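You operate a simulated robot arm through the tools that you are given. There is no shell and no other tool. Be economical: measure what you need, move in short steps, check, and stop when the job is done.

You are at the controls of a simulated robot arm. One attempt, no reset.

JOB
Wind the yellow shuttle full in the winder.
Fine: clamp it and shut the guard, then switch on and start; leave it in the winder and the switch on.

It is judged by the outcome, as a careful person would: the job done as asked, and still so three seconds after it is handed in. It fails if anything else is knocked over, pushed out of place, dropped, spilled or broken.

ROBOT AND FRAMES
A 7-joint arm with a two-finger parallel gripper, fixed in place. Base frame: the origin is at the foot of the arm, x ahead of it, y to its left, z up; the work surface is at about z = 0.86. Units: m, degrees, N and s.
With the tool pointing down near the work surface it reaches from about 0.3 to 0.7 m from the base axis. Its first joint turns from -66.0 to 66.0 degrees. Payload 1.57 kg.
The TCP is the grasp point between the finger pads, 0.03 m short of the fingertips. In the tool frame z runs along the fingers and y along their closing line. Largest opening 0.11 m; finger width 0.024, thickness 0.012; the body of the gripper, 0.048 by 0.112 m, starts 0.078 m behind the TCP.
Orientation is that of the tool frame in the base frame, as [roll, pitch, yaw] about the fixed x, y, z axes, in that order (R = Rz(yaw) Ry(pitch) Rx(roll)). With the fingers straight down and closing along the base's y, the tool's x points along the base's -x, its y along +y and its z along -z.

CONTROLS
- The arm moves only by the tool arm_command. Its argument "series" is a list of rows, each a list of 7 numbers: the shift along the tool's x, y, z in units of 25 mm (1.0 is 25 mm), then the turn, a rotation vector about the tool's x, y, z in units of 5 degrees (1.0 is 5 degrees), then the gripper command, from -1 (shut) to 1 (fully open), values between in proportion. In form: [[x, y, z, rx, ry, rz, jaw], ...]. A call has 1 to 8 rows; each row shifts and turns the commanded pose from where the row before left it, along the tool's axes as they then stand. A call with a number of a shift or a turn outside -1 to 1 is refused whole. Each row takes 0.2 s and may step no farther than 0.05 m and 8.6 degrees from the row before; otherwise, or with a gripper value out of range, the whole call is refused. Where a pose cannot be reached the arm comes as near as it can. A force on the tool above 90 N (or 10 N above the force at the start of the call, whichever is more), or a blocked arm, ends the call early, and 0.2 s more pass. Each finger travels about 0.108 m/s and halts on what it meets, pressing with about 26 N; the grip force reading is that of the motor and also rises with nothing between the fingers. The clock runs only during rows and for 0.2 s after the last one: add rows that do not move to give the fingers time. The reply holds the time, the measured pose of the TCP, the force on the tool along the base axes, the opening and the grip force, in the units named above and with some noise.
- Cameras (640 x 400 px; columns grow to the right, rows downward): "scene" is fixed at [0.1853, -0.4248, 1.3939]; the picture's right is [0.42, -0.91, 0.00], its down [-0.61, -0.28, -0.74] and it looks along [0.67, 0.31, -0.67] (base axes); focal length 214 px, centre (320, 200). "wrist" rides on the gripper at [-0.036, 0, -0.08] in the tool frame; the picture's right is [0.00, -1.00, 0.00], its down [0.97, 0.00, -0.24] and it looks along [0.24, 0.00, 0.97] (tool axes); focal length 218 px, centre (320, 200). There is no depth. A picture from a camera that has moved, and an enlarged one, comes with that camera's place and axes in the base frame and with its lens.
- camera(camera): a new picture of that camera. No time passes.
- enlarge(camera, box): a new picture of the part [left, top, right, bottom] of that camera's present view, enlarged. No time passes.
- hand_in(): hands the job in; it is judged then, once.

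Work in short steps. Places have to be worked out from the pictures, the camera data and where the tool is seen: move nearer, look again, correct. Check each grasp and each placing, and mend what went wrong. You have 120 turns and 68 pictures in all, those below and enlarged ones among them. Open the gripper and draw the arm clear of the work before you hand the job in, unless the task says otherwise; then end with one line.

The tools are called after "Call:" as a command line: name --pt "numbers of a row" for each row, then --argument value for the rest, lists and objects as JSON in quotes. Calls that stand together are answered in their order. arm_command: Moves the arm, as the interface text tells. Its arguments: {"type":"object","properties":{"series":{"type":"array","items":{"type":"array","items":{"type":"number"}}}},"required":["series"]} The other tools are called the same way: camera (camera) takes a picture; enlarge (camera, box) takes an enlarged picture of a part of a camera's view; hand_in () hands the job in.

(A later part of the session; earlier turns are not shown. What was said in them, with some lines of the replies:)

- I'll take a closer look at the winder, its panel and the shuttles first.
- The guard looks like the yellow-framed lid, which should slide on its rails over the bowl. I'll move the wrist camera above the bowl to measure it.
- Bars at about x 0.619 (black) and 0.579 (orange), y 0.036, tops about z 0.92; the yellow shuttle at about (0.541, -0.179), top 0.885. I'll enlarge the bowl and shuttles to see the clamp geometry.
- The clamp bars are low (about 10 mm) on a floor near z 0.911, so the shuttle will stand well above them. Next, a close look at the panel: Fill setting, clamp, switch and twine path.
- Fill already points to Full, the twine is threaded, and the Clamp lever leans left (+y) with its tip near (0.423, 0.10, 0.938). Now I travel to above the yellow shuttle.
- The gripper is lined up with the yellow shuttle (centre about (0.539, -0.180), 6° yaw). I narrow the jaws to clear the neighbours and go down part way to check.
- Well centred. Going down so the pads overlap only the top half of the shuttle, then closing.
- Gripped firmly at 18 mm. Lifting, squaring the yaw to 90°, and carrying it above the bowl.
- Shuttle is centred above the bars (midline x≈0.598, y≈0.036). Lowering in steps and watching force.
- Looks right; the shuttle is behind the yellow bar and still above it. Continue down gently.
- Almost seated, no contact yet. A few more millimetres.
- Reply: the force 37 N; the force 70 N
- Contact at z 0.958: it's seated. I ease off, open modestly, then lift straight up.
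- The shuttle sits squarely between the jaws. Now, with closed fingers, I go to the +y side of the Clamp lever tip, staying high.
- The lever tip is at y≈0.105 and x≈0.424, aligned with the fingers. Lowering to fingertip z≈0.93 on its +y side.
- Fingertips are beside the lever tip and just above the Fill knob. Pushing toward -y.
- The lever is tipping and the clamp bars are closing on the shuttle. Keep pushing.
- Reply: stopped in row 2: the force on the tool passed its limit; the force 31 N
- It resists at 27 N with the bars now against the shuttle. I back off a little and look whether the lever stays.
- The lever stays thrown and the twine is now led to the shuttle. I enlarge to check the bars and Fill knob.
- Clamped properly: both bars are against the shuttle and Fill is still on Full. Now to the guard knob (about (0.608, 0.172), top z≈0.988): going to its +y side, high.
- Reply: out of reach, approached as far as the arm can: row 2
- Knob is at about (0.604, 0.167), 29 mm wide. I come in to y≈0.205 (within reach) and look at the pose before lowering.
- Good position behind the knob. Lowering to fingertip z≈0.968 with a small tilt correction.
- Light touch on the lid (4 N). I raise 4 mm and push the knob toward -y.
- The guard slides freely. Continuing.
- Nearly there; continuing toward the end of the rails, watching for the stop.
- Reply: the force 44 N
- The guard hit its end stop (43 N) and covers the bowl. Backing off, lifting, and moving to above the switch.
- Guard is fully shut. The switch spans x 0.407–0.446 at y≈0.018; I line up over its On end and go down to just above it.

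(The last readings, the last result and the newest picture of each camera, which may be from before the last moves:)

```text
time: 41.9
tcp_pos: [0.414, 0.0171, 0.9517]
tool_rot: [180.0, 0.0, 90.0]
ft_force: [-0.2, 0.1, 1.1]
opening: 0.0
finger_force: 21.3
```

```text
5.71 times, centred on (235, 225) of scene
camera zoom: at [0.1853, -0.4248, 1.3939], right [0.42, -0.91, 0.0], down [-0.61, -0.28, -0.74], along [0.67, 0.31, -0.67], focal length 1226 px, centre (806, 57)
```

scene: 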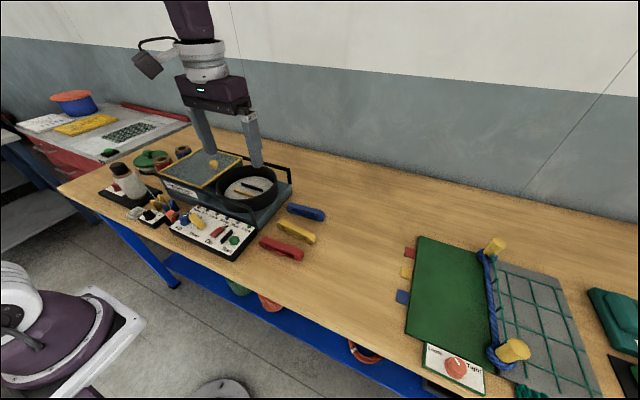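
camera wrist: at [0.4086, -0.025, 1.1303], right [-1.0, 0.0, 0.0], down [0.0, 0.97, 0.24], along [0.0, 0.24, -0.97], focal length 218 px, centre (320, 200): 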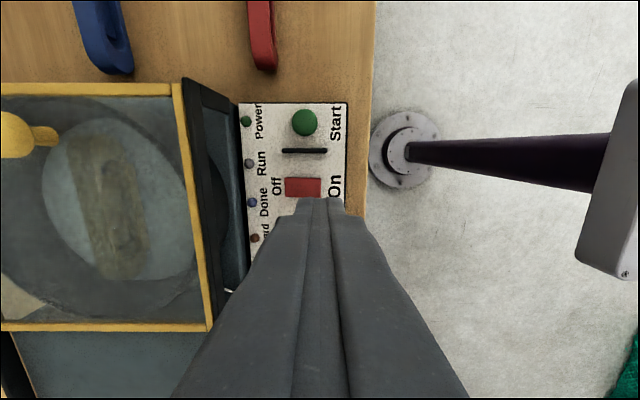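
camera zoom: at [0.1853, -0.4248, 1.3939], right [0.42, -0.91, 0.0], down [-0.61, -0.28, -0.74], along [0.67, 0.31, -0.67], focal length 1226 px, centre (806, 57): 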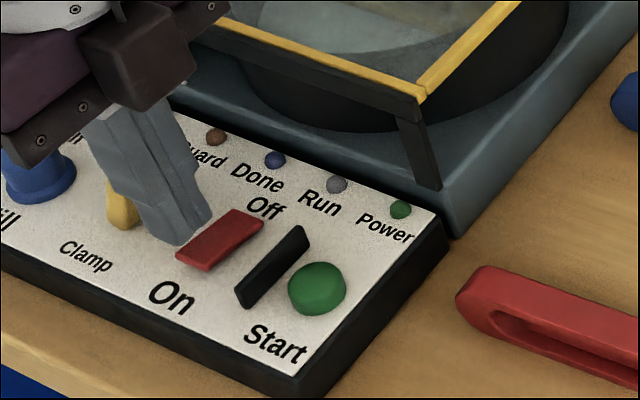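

Aligned above the On end. Pressing down slowly.

Call:
arm_command --pt "0 -0.12 0.25 0 0 0 -1" --pt "0 0 0.2 0 0 0 -1" --pt "0 0 0.2 0 0 0 -1" --pt "0 0 0.15 0 0 0 -1" --pt "0 0 0.15 0 0 0 -1" --pt "0 0 0 0 0 0 -1"

Call:
enlarge --camera "scene" --box '[190, 190, 280, 260]'

```text
time: 43.3
tcp_pos: [0.4112, 0.0184, 0.9301]
tool_rot: [179.9, -0.1, 90.2]
ft_force: [-6.8, 1.1, 35.0]
opening: 0.0
finger_force: 21.6
```

```text
5.71 times, centred on (235, 225) of scene
camera zoom: at [0.1846, -0.4247, 1.394], right [0.42, -0.91, 0.0], down [-0.61, -0.28, -0.74], along [0.67, 0.31, -0.67], focal length 1226 px, centre (806, 57)
```

zoom: 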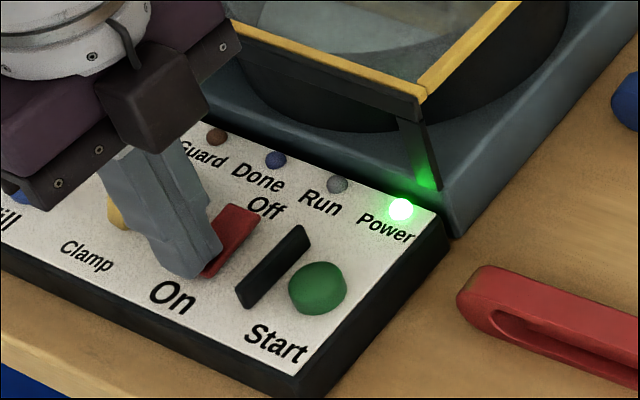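

Power is lit. Lifting clear of the divider and moving above Start (≈(0.426, -0.049)).

Call:
arm_command --pt "0 0 -1 0 0 0 -1" --pt "0 0 -1 0 0 0 -1" --pt "-0.9 0.2 -0.6 0 0 0 -1" --pt "-0.9 0.2 0 0 0 0 -1" --pt "-0.87 0.2 0 0 0 0 -1" --pt "0 0 0 0 0 0 -1"

Call:
camera --camera "wrist"

Call:
enlarge --camera "scene" --box '[165, 160, 315, 260]'

```text
time: 44.7
tcp_pos: [0.4244, -0.0496, 0.9939]
tool_rot: [179.9, 0.0, 90.1]
ft_force: [0.5, -0.5, 1.1]
opening: 0.0004
finger_force: 21.7
```

```text
25 pictures are left
camera wrist: at [0.4245, -0.0852, 1.074], right [-1.0, 0.0, 0.0], down [0.0, 0.97, 0.24], along [0.0, 0.24, -0.97], focal length 218 px, centre (320, 200)
```

wrist: 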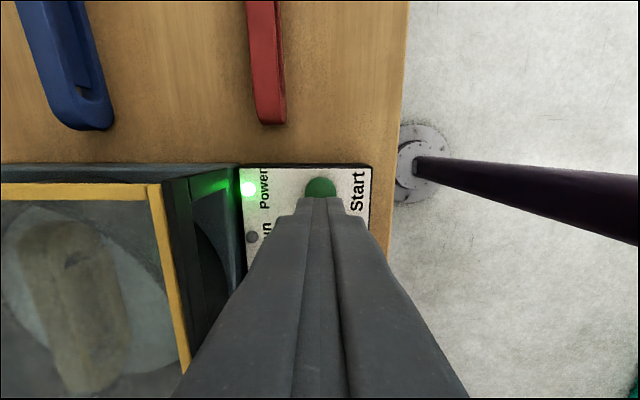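

```text
4.00 times, centred on (240, 210) of scene
camera zoom: at [0.1853, -0.4248, 1.3939], right [0.42, -0.91, 0.0], down [-0.61, -0.28, -0.74], along [0.67, 0.31, -0.67], focal length 858 px, centre (640, 160)
```

zoom: 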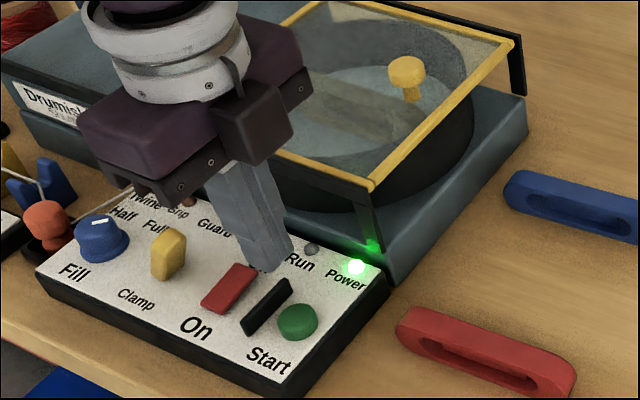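

Centred over Start. Lowering and pressing gently.

Call:
arm_command --pt "0 0 0.9 0 0 0 -1" --pt "0 0 0.9 0 0 0 -1" --pt "0 0 0.4 0 0 0 -1" --pt "0 0 0.2 0 0 0 -1" --pt "0 0 0.15 0 0 0 -1" --pt "0 0 0 0 0 0 -1"

Call:
enlarge --camera "scene" --box '[165, 160, 315, 260]'

```text
time: 46.1
tcp_pos: [0.426, -0.0483, 0.9313]
tool_rot: [179.8, 0.0, 90.1]
ft_force: [0.6, -1.2, 1.9]
opening: 0.0003
finger_force: 21.5
```

```text
4.00 times, centred on (240, 210) of scene
camera zoom: at [0.1852, -0.4248, 1.3939], right [0.42, -0.91, 0.0], down [-0.61, -0.28, -0.74], along [0.67, 0.31, -0.67], focal length 858 px, centre (640, 160)
```

zoom: 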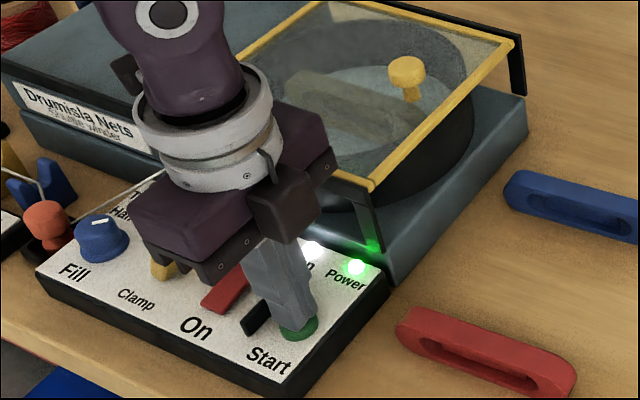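

The Run light is on. I lift off the button, draw back, and watch it wind.

Call:
arm_command --pt "0 0 -0.8 0 0 0 -1" --pt "0 0 -1 0 0 0 -1" --pt "0 0 -1 0 0 0 -1" --pt "0 0 -1 0 0 0 -1" --pt "-0.6 0 -1 0 0 0 -1" --pt "-1 0 -1 0 0 0 -0.5" --pt "-1 0 0 0 0 0 0" --pt "-1 0 0 0 0 0 0"

Call:
enlarge --camera "scene" --box '[110, 120, 310, 260]'

```text
time: 47.9
tcp_pos: [0.4248, -0.1394, 1.077]
tool_rot: [179.8, 0.0, 90.1]
ft_force: [-0.1, -0.2, -0.5]
opening: 0.055
finger_force: 0.0
```

```text
2.86 times, centred on (210, 190) of scene
camera zoom: at [0.1853, -0.4247, 1.3939], right [0.42, -0.91, 0.0], down [-0.61, -0.28, -0.74], along [0.67, 0.31, -0.67], focal length 613 px, centre (634, 229)
```

zoom: 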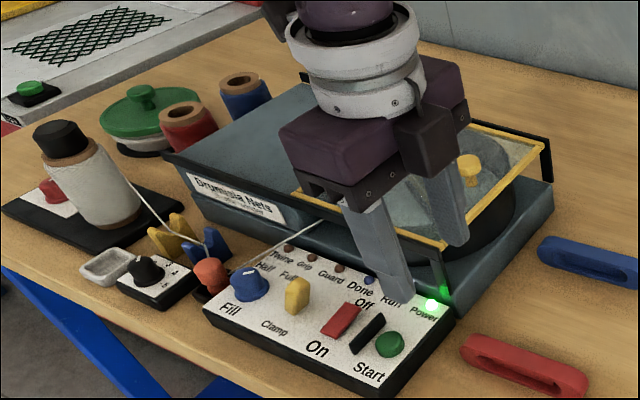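

Arm hides the bowl; I retreat further up and to -y so both cameras see the winder.

Call:
arm_command --pt "-1 -0.3 -0.5 0 0 0 0" --pt "-1 -0.3 -0.5 0 0 0 0" --pt "-1 -0.3 -0.5 0 0 0 0" --pt "-1 -0.3 -0.5 0 0 0 0" --pt "-0.6 0 0 0 0 0 0" --pt "0 0 0 0 0 0 0" --pt "0 0 0 0 0 0 0" --pt "0 0 0 0 0 0 0"

Call:
enlarge --camera "scene" --box '[110, 120, 310, 260]'

```text
time: 49.7
tcp_pos: [0.3941, -0.2529, 1.1257]
tool_rot: [179.9, 0.0, 90.1]
ft_force: [0.1, -0.5, 1.2]
opening: 0.055
finger_force: 0.0
```

```text
2.86 times, centred on (210, 190) of scene
camera zoom: at [0.1853, -0.4248, 1.3939], right [0.42, -0.91, 0.0], down [-0.61, -0.28, -0.74], along [0.67, 0.31, -0.67], focal length 613 px, centre (634, 229)
```

zoom: 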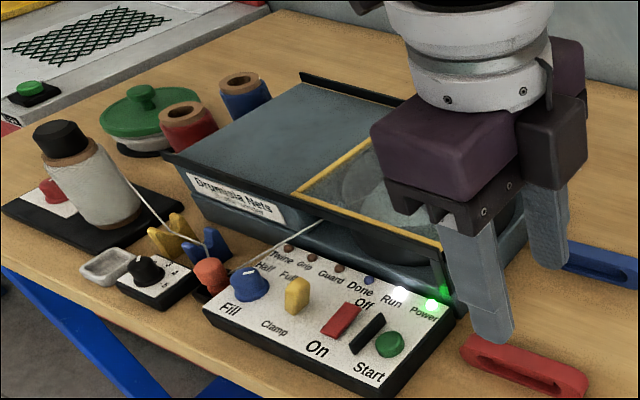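

Run lit; no fault lights. Waiting while moving slightly further aside.

Call:
arm_command --pt "-1 -0.3 0 0 0 0 0" --pt "-1 -0.3 0 0 0 0 0" --pt "-1 -0.3 0 0 0 0 0" --pt "0 0 0 0 0 0 0" --pt "0 0 0 0 0 0 0" --pt "0 0 0 0 0 0 0" --pt "0 0 0 0 0 0 0" --pt "0 0 0 0 0 0 0"

Call:
arm_command --pt "0 0 0 0 0 0 0" --pt "0 0 0 0 0 0 0" --pt "0 0 0 0 0 0 0" --pt "0 0 0 0 0 0 0" --pt "0 0 0 0 0 0 0" --pt "0 0 0 0 0 0 0" --pt "0 0 0 0 0 0 0" --pt "0 0 0 0 0 0 0"

Call:
enlarge --camera "scene" --box '[150, 130, 310, 260]'

```text
time: 51.5
tcp_pos: [0.3721, -0.3282, 1.123]
tool_rot: [180.0, 0.1, 90.1]
ft_force: [0.8, -0.5, 0.0]
opening: 0.055
finger_force: 0.0
```

```text
time: 53.3
tcp_pos: [0.3717, -0.3293, 1.1238]
tool_rot: [180.0, 0.0, 90.1]
ft_force: [-0.9, -0.6, 0.8]
opening: 0.0549
finger_force: 0.0
```

```text
3.08 times, centred on (230, 195) of scene
camera zoom: at [0.1853, -0.4248, 1.3939], right [0.42, -0.91, 0.0], down [-0.61, -0.28, -0.74], along [0.67, 0.31, -0.67], focal length 660 px, centre (597, 215)
```

zoom: 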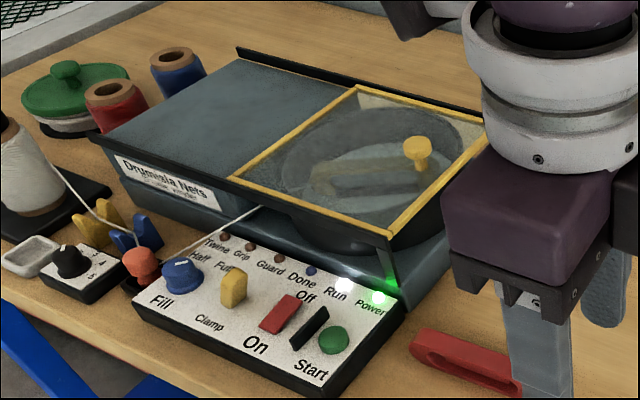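

Winding (shuttle seen turning). Waiting for Done.

Call:
arm_command --pt "0 0 0 0 0 0 0" --pt "0 0 0 0 0 0 0" --pt "0 0 0 0 0 0 0" --pt "0 0 0 0 0 0 0" --pt "0 0 0 0 0 0 0" --pt "0 0 0 0 0 0 0" --pt "0 0 0 0 0 0 0" --pt "0 0 0 0 0 0 0"

Call:
arm_command --pt "0 0 0 0 0 0 0" --pt "0 0 0 0 0 0 0" --pt "0 0 0 0 0 0 0" --pt "0 0 0 0 0 0 0" --pt "0 0 0 0 0 0 0" --pt "0 0 0 0 0 0 0" --pt "0 0 0 0 0 0 0" --pt "0 0 0 0 0 0 0"

Call:
enlarge --camera "scene" --box '[150, 130, 310, 260]'

```text
time: 55.1
tcp_pos: [0.372, -0.329, 1.1239]
tool_rot: [179.9, 0.1, 90.1]
ft_force: [0.0, -0.4, -0.1]
opening: 0.0551
finger_force: 0.1
```

```text
time: 56.9
tcp_pos: [0.3725, -0.3282, 1.1239]
tool_rot: [179.9, 0.1, 90.1]
ft_force: [-0.4, 0.0, 1.0]
opening: 0.0551
finger_force: 0.0
```

```text
3.08 times, centred on (230, 195) of scene
camera zoom: at [0.1853, -0.4247, 1.3939], right [0.42, -0.91, 0.0], down [-0.61, -0.28, -0.74], along [0.67, 0.31, -0.67], focal length 660 px, centre (597, 215)
```

zoom: 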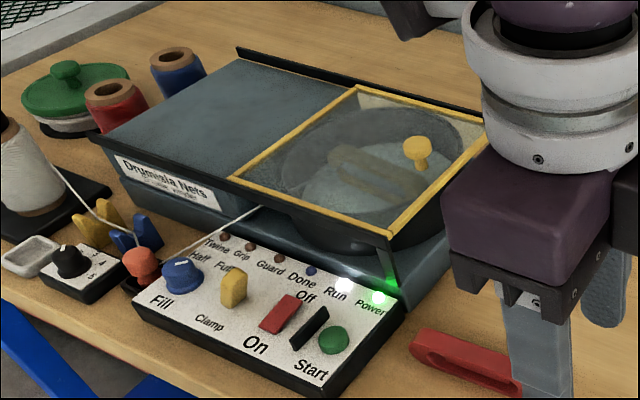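

Still running with no fault lights; waiting more.

Call:
arm_command --pt "0 0 0 0 0 0 0" --pt "0 0 0 0 0 0 0" --pt "0 0 0 0 0 0 0" --pt "0 0 0 0 0 0 0" --pt "0 0 0 0 0 0 0" --pt "0 0 0 0 0 0 0" --pt "0 0 0 0 0 0 0" --pt "0 0 0 0 0 0 0"

Call:
arm_command --pt "0 0 0 0 0 0 0" --pt "0 0 0 0 0 0 0" --pt "0 0 0 0 0 0 0" --pt "0 0 0 0 0 0 0" --pt "0 0 0 0 0 0 0" --pt "0 0 0 0 0 0 0" --pt "0 0 0 0 0 0 0" --pt "0 0 0 0 0 0 0"

Call:
arm_command --pt "0 0 0 0 0 0 0" --pt "0 0 0 0 0 0 0" --pt "0 0 0 0 0 0 0" --pt "0 0 0 0 0 0 0" --pt "0 0 0 0 0 0 0" --pt "0 0 0 0 0 0 0" --pt "0 0 0 0 0 0 0" --pt "0 0 0 0 0 0 0"

Call:
arm_command --pt "0 0 0 0 0 0 0" --pt "0 0 0 0 0 0 0" --pt "0 0 0 0 0 0 0" --pt "0 0 0 0 0 0 0" --pt "0 0 0 0 0 0 0" --pt "0 0 0 0 0 0 0" --pt "0 0 0 0 0 0 0" --pt "0 0 0 0 0 0 0"

Call:
enlarge --camera "scene" --box '[150, 130, 310, 260]'

```text
time: 58.7
tcp_pos: [0.3726, -0.3283, 1.1235]
tool_rot: [179.8, -0.1, 90.1]
ft_force: [0.1, 0.6, 0.3]
opening: 0.0548
finger_force: 0.0
```

```text
time: 60.5
tcp_pos: [0.3721, -0.328, 1.1231]
tool_rot: [179.8, 0.1, 90.1]
ft_force: [-0.6, 0.5, 0.0]
opening: 0.0549
finger_force: 0.1
```

```text
time: 62.3
tcp_pos: [0.3728, -0.3285, 1.1248]
tool_rot: [179.9, -0.1, 90.1]
ft_force: [0.3, 0.5, -0.4]
opening: 0.0553
finger_force: 0.0
```

```text
time: 64.1
tcp_pos: [0.3728, -0.3282, 1.1236]
tool_rot: [180.0, 0.0, 90.0]
ft_force: [-0.9, 1.2, -0.2]
opening: 0.055
finger_force: 0.0
```

```text
3.08 times, centred on (230, 195) of scene
camera zoom: at [0.1853, -0.4248, 1.3939], right [0.42, -0.91, 0.0], down [-0.61, -0.28, -0.74], along [0.67, 0.31, -0.67], focal length 660 px, centre (597, 215)
```

zoom: 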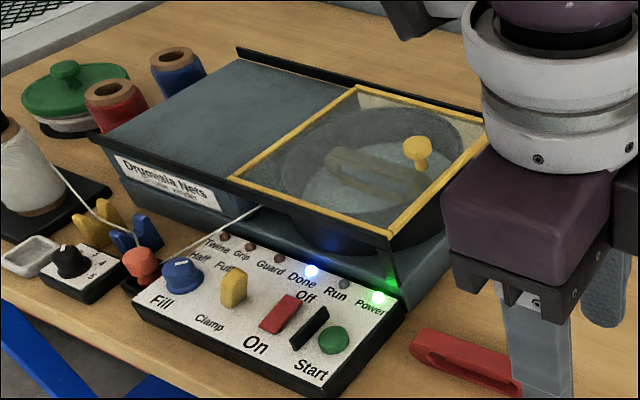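

Done is lit and Run is off. A last close look at the shuttle through the guard, and at the whole scene; I also open the gripper fully.

Call:
arm_command --pt "0 0 0 0 0 0 1" --pt "0 0 0 0 0 0 1" --pt "0 0 0 0 0 0 1"

Call:
enlarge --camera "scene" --box '[205, 150, 280, 200]'

Call:
camera --camera "scene"

```text
time: 64.9
tcp_pos: [0.3717, -0.3292, 1.1232]
tool_rot: [179.9, 0.0, 90.1]
ft_force: [0.4, -0.2, -0.8]
opening: 0.1099
finger_force: 0.2
```

```text
8.00 times, centred on (242, 175) of scene
camera zoom: at [0.1853, -0.4248, 1.3939], right [0.42, -0.91, 0.0], down [-0.61, -0.28, -0.74], along [0.67, 0.31, -0.67], focal length 1716 px, centre (940, 400)
```

zoom: 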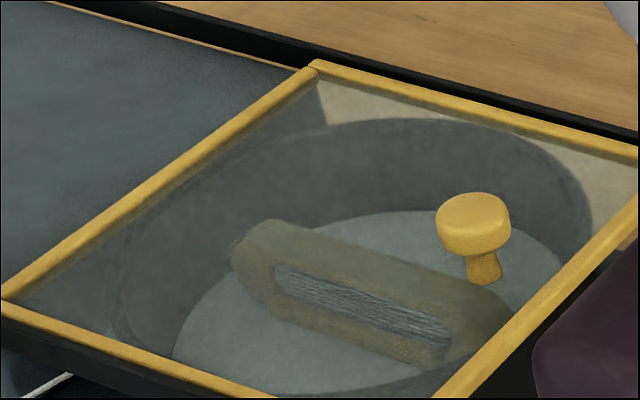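

```text
16 pictures are left
```

scene: 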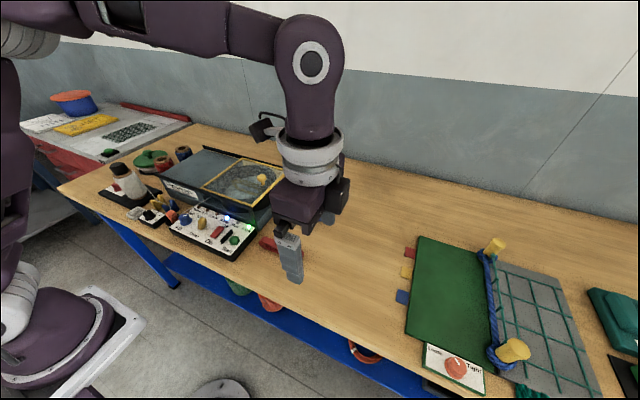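

The shuttle is wound full, still clamped under the shut guard with the switch on; nothing else moved and the arm is clear. Handing in.

Call:
hand_in

```text
The job is handed in.
```

The yellow shuttle is wound full: Fill was on Full and Done lit. It's still clamped in the winder with the guard shut and the switch on, and the arm is clear.
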